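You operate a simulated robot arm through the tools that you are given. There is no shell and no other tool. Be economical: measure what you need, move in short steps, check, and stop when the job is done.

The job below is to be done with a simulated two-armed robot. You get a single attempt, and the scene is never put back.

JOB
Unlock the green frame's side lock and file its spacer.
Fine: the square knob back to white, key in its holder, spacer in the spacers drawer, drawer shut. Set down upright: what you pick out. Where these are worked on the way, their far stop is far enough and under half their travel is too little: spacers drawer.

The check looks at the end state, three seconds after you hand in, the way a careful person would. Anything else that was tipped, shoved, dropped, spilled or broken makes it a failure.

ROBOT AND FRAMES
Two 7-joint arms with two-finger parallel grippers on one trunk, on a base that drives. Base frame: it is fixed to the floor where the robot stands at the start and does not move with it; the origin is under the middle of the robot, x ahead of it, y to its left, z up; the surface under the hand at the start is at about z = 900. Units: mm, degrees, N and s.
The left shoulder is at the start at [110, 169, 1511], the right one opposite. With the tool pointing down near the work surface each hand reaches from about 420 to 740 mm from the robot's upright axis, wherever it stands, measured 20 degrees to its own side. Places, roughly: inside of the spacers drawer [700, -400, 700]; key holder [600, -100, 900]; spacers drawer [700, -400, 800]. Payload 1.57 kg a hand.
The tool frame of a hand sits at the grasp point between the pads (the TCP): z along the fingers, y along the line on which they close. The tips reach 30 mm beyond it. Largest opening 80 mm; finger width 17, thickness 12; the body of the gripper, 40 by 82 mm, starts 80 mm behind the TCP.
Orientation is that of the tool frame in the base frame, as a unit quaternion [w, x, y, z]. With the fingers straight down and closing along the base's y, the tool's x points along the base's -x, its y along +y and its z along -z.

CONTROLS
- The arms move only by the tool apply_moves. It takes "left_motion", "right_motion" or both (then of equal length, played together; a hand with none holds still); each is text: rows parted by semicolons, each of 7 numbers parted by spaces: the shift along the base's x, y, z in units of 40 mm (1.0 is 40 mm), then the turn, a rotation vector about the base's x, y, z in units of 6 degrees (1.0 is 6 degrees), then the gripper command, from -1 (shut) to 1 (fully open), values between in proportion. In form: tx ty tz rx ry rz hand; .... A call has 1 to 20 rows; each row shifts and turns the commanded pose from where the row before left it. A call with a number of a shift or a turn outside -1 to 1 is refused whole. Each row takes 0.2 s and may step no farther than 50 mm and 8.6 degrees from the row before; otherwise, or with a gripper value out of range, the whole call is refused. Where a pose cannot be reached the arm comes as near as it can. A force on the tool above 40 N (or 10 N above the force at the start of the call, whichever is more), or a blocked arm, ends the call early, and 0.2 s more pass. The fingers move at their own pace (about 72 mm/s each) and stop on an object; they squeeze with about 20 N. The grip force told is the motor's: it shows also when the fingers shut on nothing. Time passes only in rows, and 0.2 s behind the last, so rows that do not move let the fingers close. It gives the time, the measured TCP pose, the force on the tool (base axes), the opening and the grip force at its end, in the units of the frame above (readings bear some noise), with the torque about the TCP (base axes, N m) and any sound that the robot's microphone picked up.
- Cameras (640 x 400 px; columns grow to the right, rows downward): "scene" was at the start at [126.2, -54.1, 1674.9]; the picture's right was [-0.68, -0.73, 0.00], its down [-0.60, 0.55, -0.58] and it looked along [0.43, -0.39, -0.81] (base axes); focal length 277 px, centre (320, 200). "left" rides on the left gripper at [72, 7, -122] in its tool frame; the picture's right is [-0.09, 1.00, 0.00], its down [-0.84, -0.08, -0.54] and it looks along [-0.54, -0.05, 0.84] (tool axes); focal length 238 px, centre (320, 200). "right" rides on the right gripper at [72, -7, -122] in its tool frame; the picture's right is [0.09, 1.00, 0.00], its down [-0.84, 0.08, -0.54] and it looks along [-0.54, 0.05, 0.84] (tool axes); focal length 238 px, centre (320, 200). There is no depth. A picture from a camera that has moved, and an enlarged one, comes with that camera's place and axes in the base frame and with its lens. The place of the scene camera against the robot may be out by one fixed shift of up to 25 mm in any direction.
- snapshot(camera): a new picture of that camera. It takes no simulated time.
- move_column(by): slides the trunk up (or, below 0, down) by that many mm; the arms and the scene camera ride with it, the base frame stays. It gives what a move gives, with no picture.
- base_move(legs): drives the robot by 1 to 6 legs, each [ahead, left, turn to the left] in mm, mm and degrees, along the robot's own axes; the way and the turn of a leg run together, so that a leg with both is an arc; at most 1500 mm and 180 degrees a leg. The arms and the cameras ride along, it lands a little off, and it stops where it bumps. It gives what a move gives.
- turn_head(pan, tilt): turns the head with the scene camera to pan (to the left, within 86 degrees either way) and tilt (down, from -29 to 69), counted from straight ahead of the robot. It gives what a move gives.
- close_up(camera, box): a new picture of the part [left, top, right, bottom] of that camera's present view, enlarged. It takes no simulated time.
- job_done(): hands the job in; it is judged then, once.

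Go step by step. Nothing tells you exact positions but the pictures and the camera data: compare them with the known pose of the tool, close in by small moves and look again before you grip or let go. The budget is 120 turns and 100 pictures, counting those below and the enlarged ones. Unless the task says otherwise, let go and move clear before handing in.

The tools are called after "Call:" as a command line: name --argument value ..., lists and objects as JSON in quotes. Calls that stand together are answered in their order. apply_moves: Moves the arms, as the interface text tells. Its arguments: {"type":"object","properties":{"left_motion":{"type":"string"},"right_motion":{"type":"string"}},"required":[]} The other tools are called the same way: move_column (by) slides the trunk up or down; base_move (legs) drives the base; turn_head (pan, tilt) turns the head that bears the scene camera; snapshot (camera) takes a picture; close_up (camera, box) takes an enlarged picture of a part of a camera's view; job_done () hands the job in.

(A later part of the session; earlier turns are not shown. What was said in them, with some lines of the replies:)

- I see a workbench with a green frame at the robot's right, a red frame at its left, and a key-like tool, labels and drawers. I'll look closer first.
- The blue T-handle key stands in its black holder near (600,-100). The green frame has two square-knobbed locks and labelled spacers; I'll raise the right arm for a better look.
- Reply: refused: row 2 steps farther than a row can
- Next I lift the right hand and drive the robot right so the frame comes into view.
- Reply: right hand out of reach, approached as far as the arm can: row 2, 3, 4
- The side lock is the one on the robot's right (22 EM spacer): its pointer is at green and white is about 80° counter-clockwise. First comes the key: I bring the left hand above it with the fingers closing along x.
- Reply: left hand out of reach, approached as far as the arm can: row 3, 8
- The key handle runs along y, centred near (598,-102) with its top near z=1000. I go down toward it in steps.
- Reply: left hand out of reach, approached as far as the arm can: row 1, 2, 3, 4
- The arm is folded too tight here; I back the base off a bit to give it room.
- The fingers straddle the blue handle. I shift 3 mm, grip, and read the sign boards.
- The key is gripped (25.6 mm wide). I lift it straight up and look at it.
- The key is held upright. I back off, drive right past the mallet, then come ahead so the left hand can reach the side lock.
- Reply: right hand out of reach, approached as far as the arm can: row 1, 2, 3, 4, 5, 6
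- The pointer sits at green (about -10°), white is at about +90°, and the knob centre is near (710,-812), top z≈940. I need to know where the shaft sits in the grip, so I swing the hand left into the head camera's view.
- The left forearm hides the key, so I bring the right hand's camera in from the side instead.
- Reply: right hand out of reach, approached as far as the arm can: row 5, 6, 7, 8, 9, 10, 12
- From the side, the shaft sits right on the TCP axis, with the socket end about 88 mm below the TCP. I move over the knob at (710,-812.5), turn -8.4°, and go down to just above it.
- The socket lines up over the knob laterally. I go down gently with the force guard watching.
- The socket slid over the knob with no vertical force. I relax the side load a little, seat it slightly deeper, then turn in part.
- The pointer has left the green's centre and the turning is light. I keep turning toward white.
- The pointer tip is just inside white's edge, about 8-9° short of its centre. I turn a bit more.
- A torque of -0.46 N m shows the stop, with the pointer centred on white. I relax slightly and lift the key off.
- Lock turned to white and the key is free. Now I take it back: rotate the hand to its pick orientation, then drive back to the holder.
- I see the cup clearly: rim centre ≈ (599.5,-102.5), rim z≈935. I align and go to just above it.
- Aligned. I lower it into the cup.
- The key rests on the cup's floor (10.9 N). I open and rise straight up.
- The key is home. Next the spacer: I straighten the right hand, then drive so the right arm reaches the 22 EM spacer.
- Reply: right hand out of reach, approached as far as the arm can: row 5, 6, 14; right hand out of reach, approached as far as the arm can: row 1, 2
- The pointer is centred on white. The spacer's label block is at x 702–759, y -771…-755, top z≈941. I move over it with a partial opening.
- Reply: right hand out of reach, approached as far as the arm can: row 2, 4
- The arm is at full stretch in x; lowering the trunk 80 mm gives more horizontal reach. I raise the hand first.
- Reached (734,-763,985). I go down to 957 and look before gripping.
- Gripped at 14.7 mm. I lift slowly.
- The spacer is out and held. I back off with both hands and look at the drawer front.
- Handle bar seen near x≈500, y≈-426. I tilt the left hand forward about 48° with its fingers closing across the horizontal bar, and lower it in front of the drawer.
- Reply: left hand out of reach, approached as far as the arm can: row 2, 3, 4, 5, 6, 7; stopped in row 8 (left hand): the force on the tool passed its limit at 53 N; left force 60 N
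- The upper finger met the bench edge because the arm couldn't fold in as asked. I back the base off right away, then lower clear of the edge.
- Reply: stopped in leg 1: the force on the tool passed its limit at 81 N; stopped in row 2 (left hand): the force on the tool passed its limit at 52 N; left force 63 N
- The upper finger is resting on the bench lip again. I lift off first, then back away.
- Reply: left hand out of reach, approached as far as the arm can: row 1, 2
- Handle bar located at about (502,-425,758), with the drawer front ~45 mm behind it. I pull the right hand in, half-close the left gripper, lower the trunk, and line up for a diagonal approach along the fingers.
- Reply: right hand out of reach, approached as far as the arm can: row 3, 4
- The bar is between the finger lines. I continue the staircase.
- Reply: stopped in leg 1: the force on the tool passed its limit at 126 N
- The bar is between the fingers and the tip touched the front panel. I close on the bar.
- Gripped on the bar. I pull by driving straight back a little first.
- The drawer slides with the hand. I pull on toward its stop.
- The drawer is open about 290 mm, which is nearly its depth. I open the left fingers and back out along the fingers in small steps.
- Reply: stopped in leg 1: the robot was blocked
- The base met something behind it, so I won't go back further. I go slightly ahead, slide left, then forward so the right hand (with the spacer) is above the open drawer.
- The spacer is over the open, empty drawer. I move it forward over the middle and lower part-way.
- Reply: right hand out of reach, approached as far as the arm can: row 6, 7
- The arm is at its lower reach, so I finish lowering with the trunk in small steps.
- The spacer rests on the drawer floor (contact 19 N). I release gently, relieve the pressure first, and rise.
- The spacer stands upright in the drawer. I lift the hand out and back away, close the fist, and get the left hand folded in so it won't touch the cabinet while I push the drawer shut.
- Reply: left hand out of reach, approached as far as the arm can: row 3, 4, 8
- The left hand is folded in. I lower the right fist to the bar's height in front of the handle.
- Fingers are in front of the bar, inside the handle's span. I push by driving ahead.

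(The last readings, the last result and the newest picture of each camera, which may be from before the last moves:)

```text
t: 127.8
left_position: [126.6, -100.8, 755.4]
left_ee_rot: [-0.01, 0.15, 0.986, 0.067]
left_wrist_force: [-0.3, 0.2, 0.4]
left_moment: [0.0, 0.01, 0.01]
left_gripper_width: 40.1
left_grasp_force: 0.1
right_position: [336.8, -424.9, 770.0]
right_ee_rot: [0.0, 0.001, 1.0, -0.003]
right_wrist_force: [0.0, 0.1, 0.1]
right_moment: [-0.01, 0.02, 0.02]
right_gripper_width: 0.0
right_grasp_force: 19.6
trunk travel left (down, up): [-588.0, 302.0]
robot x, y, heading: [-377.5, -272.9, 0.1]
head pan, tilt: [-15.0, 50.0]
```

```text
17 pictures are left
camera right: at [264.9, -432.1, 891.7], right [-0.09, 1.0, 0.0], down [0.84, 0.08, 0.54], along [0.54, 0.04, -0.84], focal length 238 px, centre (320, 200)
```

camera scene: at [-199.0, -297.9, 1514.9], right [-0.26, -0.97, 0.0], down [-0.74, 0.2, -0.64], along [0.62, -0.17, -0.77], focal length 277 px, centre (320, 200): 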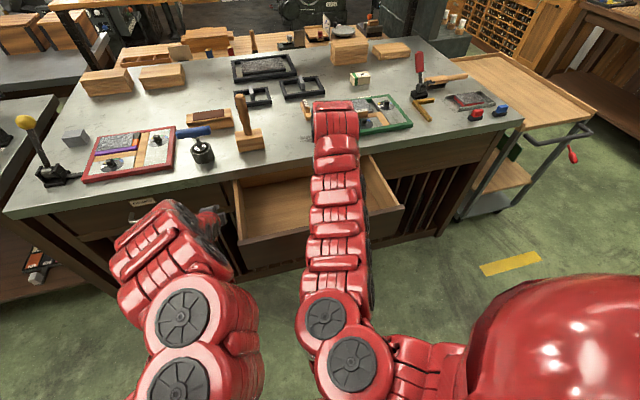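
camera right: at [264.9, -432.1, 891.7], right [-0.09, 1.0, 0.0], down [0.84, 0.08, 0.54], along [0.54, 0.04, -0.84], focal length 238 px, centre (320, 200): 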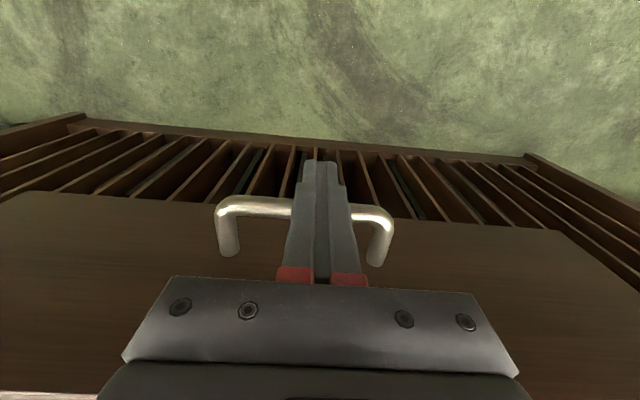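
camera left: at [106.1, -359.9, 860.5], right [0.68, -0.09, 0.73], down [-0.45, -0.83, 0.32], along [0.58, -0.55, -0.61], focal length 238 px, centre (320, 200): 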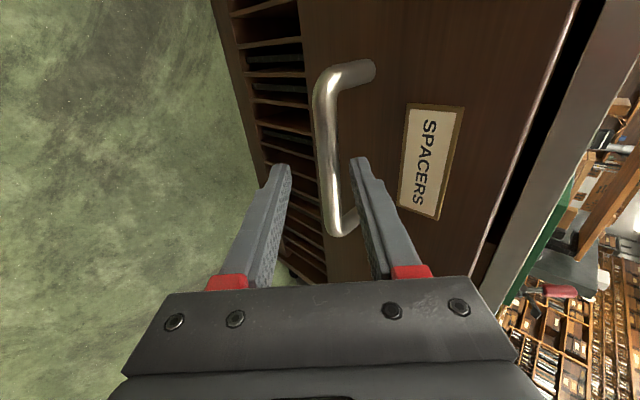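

Call:
base_move --legs '[[125, 0, 0]]'

Call:
base_move --legs '[[20, 0, 0]]'

Call:
base_move --legs '[[12, 0, 0]]'

Call:
snapshot --camera "right"

```text
t: 129.1
left_position: [251.7, -99.9, 755.6]
left_ee_rot: [-0.01, 0.149, 0.986, 0.067]
left_wrist_force: [-0.1, -0.4, -0.3]
left_moment: [-0.01, 0.05, 0.04]
left_gripper_width: 40.1
left_grasp_force: 0.0
right_position: [461.1, -424.5, 768.8]
right_ee_rot: [-0.001, 0.0, 1.0, -0.003]
right_wrist_force: [0.2, 0.0, -0.2]
right_moment: [0.0, 0.02, 0.01]
right_gripper_width: 0.2
right_grasp_force: 19.9
trunk travel left (down, up): [-588.0, 302.0]
robot x, y, heading: [-253.9, -271.9, -0.2]
head pan, tilt: [-15.0, 50.0]
```

```text
t: 129.9
left_position: [263.4, -100.8, 756.7]
left_ee_rot: [-0.009, 0.152, 0.986, 0.067]
left_wrist_force: [0.7, 0.4, -1.1]
left_moment: [0.01, 0.01, 0.02]
left_gripper_width: 40.4
left_grasp_force: 0.0
right_position: [468.4, -424.8, 771.7]
right_ee_rot: [-0.006, 0.001, 1.0, -0.003]
right_wrist_force: [-16.2, 1.3, 10.5]
right_moment: [0.01, -2.33, 0.18]
right_gripper_width: 0.1
right_grasp_force: 19.7
trunk travel left (down, up): [-588.0, 302.0]
robot x, y, heading: [-240.0, -272.3, 0.2]
head pan, tilt: [-15.0, 50.0]
stopped in leg 1: the force on the tool passed its limit at 107 N (the readings are from after the stop); the commanded pose is now the measured one
```

```text
t: 130.7
left_position: [266.9, -101.1, 757.7]
left_ee_rot: [-0.007, 0.151, 0.986, 0.067]
left_wrist_force: [-0.1, 0.2, -0.2]
left_moment: [0.06, -0.01, -0.03]
left_gripper_width: 39.9
left_grasp_force: 0.1
right_position: [467.2, -425.4, 769.2]
right_ee_rot: [-0.011, 0.001, 1.0, -0.003]
right_wrist_force: [-23.1, 0.6, 13.4]
right_moment: [-0.04, -3.16, 0.22]
right_gripper_width: 0.0
right_grasp_force: 19.9
trunk travel left (down, up): [-588.0, 302.0]
robot x, y, heading: [-236.3, -270.6, -0.3]
head pan, tilt: [-15.0, 50.0]
stopped in leg 1: the robot was blocked; the commanded pose is now the measured one
```

```text
16 pictures are left
camera right: at [397.7, -432.4, 893.7], right [-0.09, 1.0, 0.0], down [0.85, 0.08, 0.52], along [0.52, 0.04, -0.85], focal length 238 px, centre (320, 200)
```

right: 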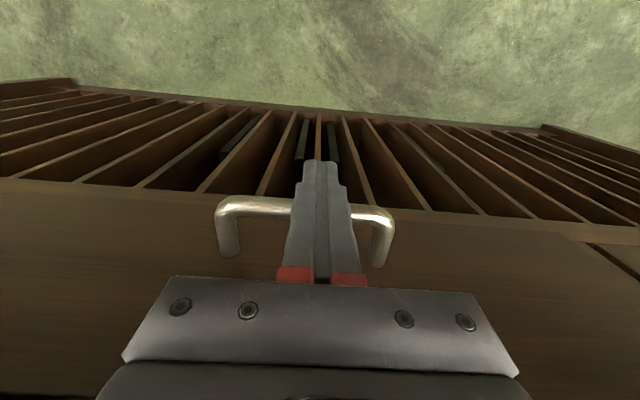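

The wrist body met the bench lip about 18 mm before the drawer is shut. I back off, tilt the fingers forward about 30°, and finish the push.

Call:
base_move --legs '[[-70, 0, 0]]'

Call:
apply_moves --right_motion "0 0 0 0 -1 0 -1; 0 0 0 0 -1 0 -1; 0 0 0 0 -1 0 -1; 0 0 0 0 -1 0 -1; 0 0 0 0 -1 0 -1; 0 0 0 0 0 0 -1"

Call:
snapshot --camera "right"

```text
t: 131.7
left_position: [197.7, -102.5, 756.3]
left_ee_rot: [-0.009, 0.152, 0.986, 0.068]
left_wrist_force: [-0.5, -0.3, -0.5]
left_moment: [-0.01, -0.04, 0.02]
left_gripper_width: 39.9
left_grasp_force: 0.2
right_position: [399.6, -426.0, 768.0]
right_ee_rot: [-0.012, 0.0, 1.0, -0.003]
right_wrist_force: [0.2, 0.2, -0.2]
right_moment: [0.02, -0.04, -0.03]
right_gripper_width: 0.0
right_grasp_force: 20.1
trunk travel left (down, up): [-588.0, 302.0]
robot x, y, heading: [-308.2, -272.4, -0.3]
head pan, tilt: [-15.0, 50.0]
```

```text
t: 133.1
left_position: [199.0, -100.1, 754.8]
left_ee_rot: [-0.01, 0.152, 0.986, 0.067]
left_wrist_force: [0.4, -0.7, 0.7]
left_moment: [-0.03, -0.01, -0.02]
left_gripper_width: 40.1
left_grasp_force: 0.0
right_position: [411.4, -423.8, 755.2]
right_ee_rot: [0.246, 0.0, 0.969, -0.001]
right_wrist_force: [0.2, 0.5, -0.8]
right_moment: [0.0, 0.04, 0.0]
right_gripper_width: 0.0
right_grasp_force: 19.9
right hand out of reach, approached as far as the arm can: row 3, 4
trunk travel left (down, up): [-588.0, 302.0]
robot x, y, heading: [-308.8, -270.2, -0.1]
head pan, tilt: [-15.0, 50.0]
```

```text
15 pictures are left
camera right: at [290.3, -431.2, 827.9], right [-0.08, 1.0, -0.05], down [0.48, 0.08, 0.88], along [0.88, 0.04, -0.48], focal length 238 px, centre (320, 200)
```

right: 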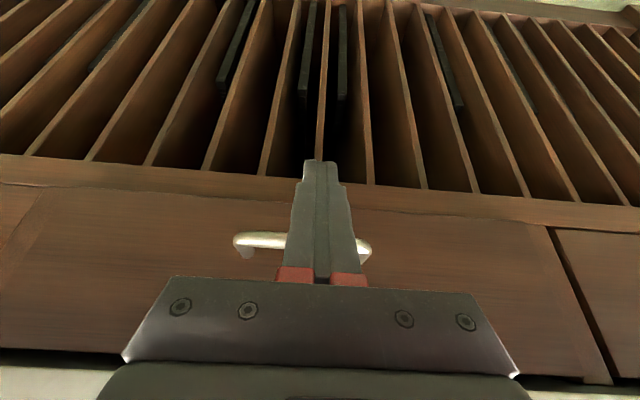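

Call:
move_column --by 10

Call:
base_move --legs '[[55, 0, 0]]'

Call:
base_move --legs '[[20, 0, 0]]'

Call:
snapshot --camera "right"

```text
t: 133.7
left_position: [198.2, -100.7, 766.0]
left_ee_rot: [-0.01, 0.151, 0.986, 0.068]
left_wrist_force: [-0.4, -0.1, -0.1]
left_moment: [-0.03, 0.01, 0.01]
left_gripper_width: 40.0
left_grasp_force: 0.1
right_position: [411.6, -426.0, 766.7]
right_ee_rot: [0.247, 0.001, 0.969, -0.002]
right_wrist_force: [-0.9, 0.1, -0.1]
right_moment: [0.01, -0.01, 0.0]
right_gripper_width: 0.0
right_grasp_force: 19.9
trunk travel left (down, up): [-598.0, 292.0]
robot x, y, heading: [-310.7, -271.8, -0.0]
head pan, tilt: [-15.0, 50.0]
```

```text
t: 134.6
left_position: [255.1, -101.7, 764.9]
left_ee_rot: [-0.01, 0.152, 0.986, 0.067]
left_wrist_force: [-1.1, -0.1, -0.3]
left_moment: [-0.03, 0.03, 0.01]
left_gripper_width: 40.4
left_grasp_force: 0.1
right_position: [467.2, -426.4, 764.2]
right_ee_rot: [0.245, 0.001, 0.969, -0.003]
right_wrist_force: [0.0, 0.0, -0.3]
right_moment: [-0.01, 0.05, -0.05]
right_gripper_width: 0.1
right_grasp_force: 20.0
trunk travel left (down, up): [-598.0, 292.0]
robot x, y, heading: [-252.0, -272.8, -0.2]
head pan, tilt: [-15.0, 50.0]
```

```text
t: 135.6
left_position: [275.6, -103.7, 765.6]
left_ee_rot: [-0.01, 0.152, 0.986, 0.067]
left_wrist_force: [0.2, -0.6, -0.3]
left_moment: [-0.03, -0.01, 0.0]
left_gripper_width: 40.1
left_grasp_force: 0.0
right_position: [481.7, -427.2, 760.0]
right_ee_rot: [0.238, 0.002, 0.971, -0.005]
right_wrist_force: [-0.3, -1.1, 0.6]
right_moment: [-0.02, 0.0, 0.02]
right_gripper_width: 0.0
right_grasp_force: 20.2
trunk travel left (down, up): [-598.0, 292.0]
robot x, y, heading: [-230.1, -270.5, -0.2]
head pan, tilt: [-15.0, 50.0]
stopped in leg 1: the force on the tool passed its limit at 78 N (the readings are from after the stop); the commanded pose is now the measured one
```

```text
14 pictures are left
camera right: at [361.9, -433.2, 836.1], right [-0.08, 1.0, -0.05], down [0.49, 0.08, 0.87], along [0.87, 0.04, -0.5], focal length 238 px, centre (320, 200)
```

right: 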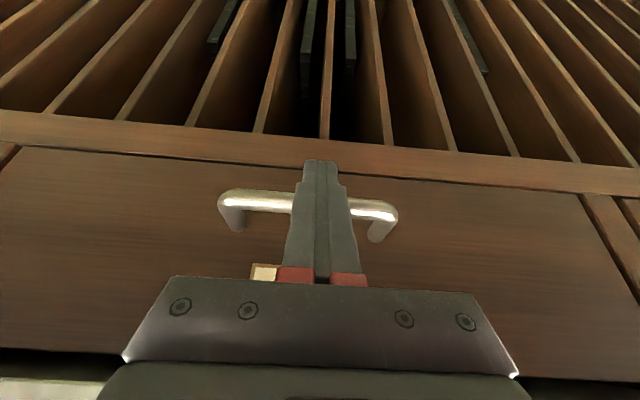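

The hard stop and flush front suggest the drawer is shut. I back away and check everything.

Call:
base_move --legs '[[-150, 0, 0]]'

Call:
snapshot --camera "right"

Call:
turn_head --pan -5 --tilt 40

Call:
snapshot --camera "scene"

```text
t: 137.0
left_position: [126.5, -102.9, 767.5]
left_ee_rot: [-0.009, 0.153, 0.986, 0.068]
left_wrist_force: [-0.4, -0.5, 0.0]
left_moment: [0.0, 0.01, 0.01]
left_gripper_width: 40.1
left_grasp_force: 0.1
right_position: [332.9, -426.4, 761.3]
right_ee_rot: [0.239, 0.003, 0.971, -0.005]
right_wrist_force: [-0.5, -0.4, 0.3]
right_moment: [0.02, 0.0, 0.0]
right_gripper_width: 0.1
right_grasp_force: 19.9
trunk travel left (down, up): [-598.0, 292.0]
robot x, y, heading: [-373.9, -271.1, -0.1]
head pan, tilt: [-15.0, 50.0]
```

```text
13 pictures are left
camera right: at [212.5, -433.5, 836.5], right [-0.07, 1.0, -0.05], down [0.49, 0.08, 0.87], along [0.87, 0.04, -0.49], focal length 238 px, centre (320, 200)
```

right: 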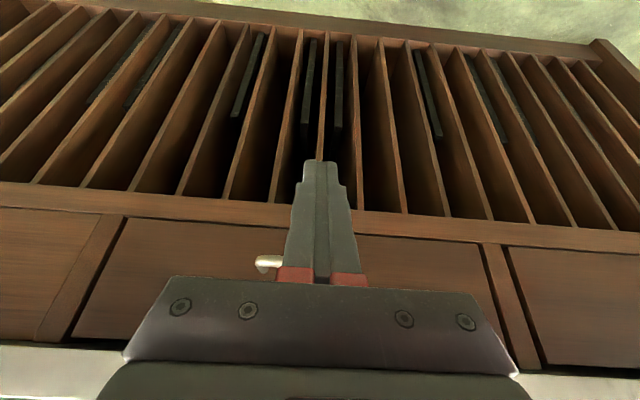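

```text
t: 137.7
left_position: [127.3, -100.5, 765.2]
left_ee_rot: [-0.01, 0.153, 0.986, 0.067]
left_wrist_force: [0.2, -0.4, 1.0]
left_moment: [-0.02, -0.01, 0.04]
left_gripper_width: 39.9
left_grasp_force: 0.1
right_position: [332.3, -426.9, 760.6]
right_ee_rot: [0.238, 0.002, 0.971, -0.005]
right_wrist_force: [-0.3, 0.2, 0.0]
right_moment: [-0.03, -0.01, 0.03]
right_gripper_width: 0.0
right_grasp_force: 20.1
trunk travel left (down, up): [-598.0, 292.0]
robot x, y, heading: [-383.1, -271.1, -0.1]
head pan, tilt: [-5.0, 40.0]
```

```text
12 pictures are left
camera scene: at [-221.1, -284.7, 1467.9], right [-0.09, -1.0, 0.0], down [-0.64, 0.06, -0.77], along [0.76, -0.07, -0.64], focal length 277 px, centre (320, 200)
```

scene: 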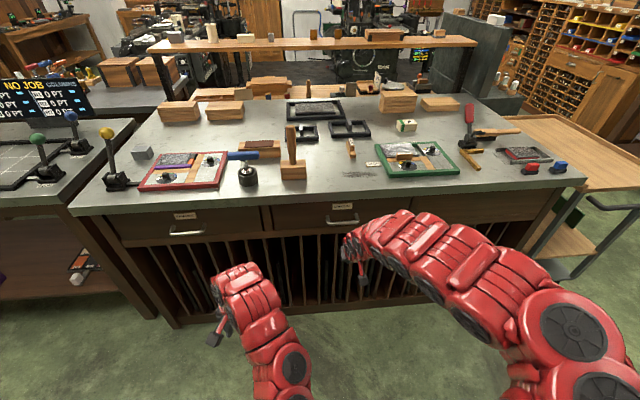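

Call:
close_up --camera "scene" --box '[130, 190, 450, 270]'

Call:
close_up --camera "scene" --box '[330, 110, 490, 200]'

Call:
close_up --camera "scene" --box '[130, 110, 330, 210]'

```text
2.00 times, centred on (290, 230) of scene
camera zoom: at [-221.1, -284.7, 1467.9], right [-0.09, -1.0, 0.0], down [-0.64, 0.06, -0.77], along [0.76, -0.07, -0.64], focal length 554 px, centre (380, 140)
```

zoom: 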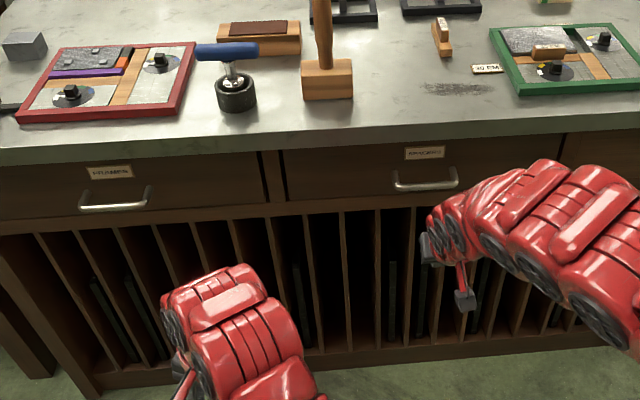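

```text
4.00 times, centred on (410, 155) of scene
camera zoom: at [-221.1, -284.7, 1467.9], right [-0.09, -1.0, 0.0], down [-0.64, 0.06, -0.77], along [0.76, -0.07, -0.64], focal length 1107 px, centre (-40, 380)
```

zoom: 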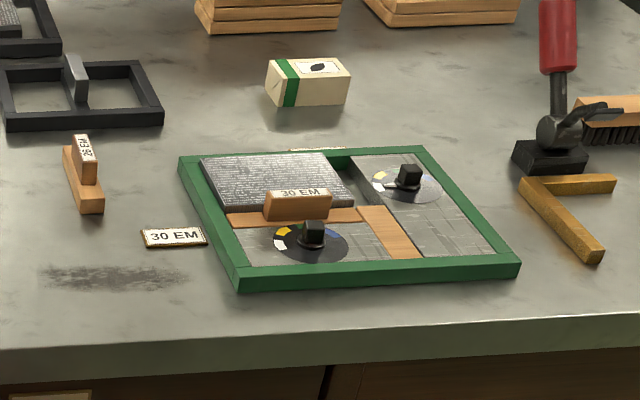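

```text
3.20 times, centred on (230, 160) of scene
camera zoom: at [-221.1, -284.7, 1467.9], right [-0.09, -1.0, 0.0], down [-0.64, 0.06, -0.77], along [0.76, -0.07, -0.64], focal length 886 px, centre (608, 328)
```

zoom: 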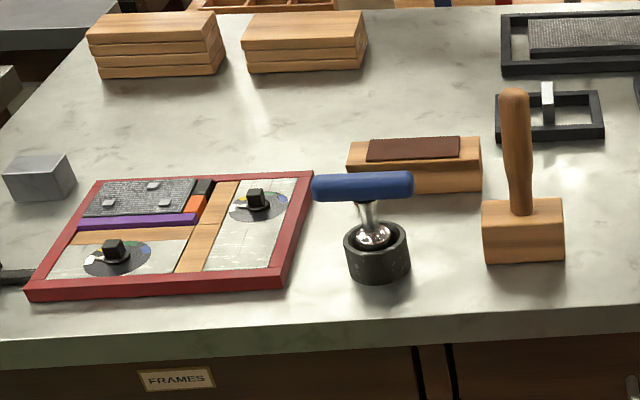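

The drawer is flush, the key is in its holder, the side knob's pointer is on white, the spacer is filed upright, and both hands are clear. I'm handing in.

Call:
job_done

```text
The job is handed in.
```

The green frame's side lock is turned to white and its 22 EM spacer stands upright in the spacers drawer. The drawer is shut, the key is back in its holder, and I've handed the job in.

While backing away from the drawer, the base bumped something behind it that I couldn't see, so I don't know whether that moved. I also couldn't see the spacer once the drawer was closed; it was upright when I let go.
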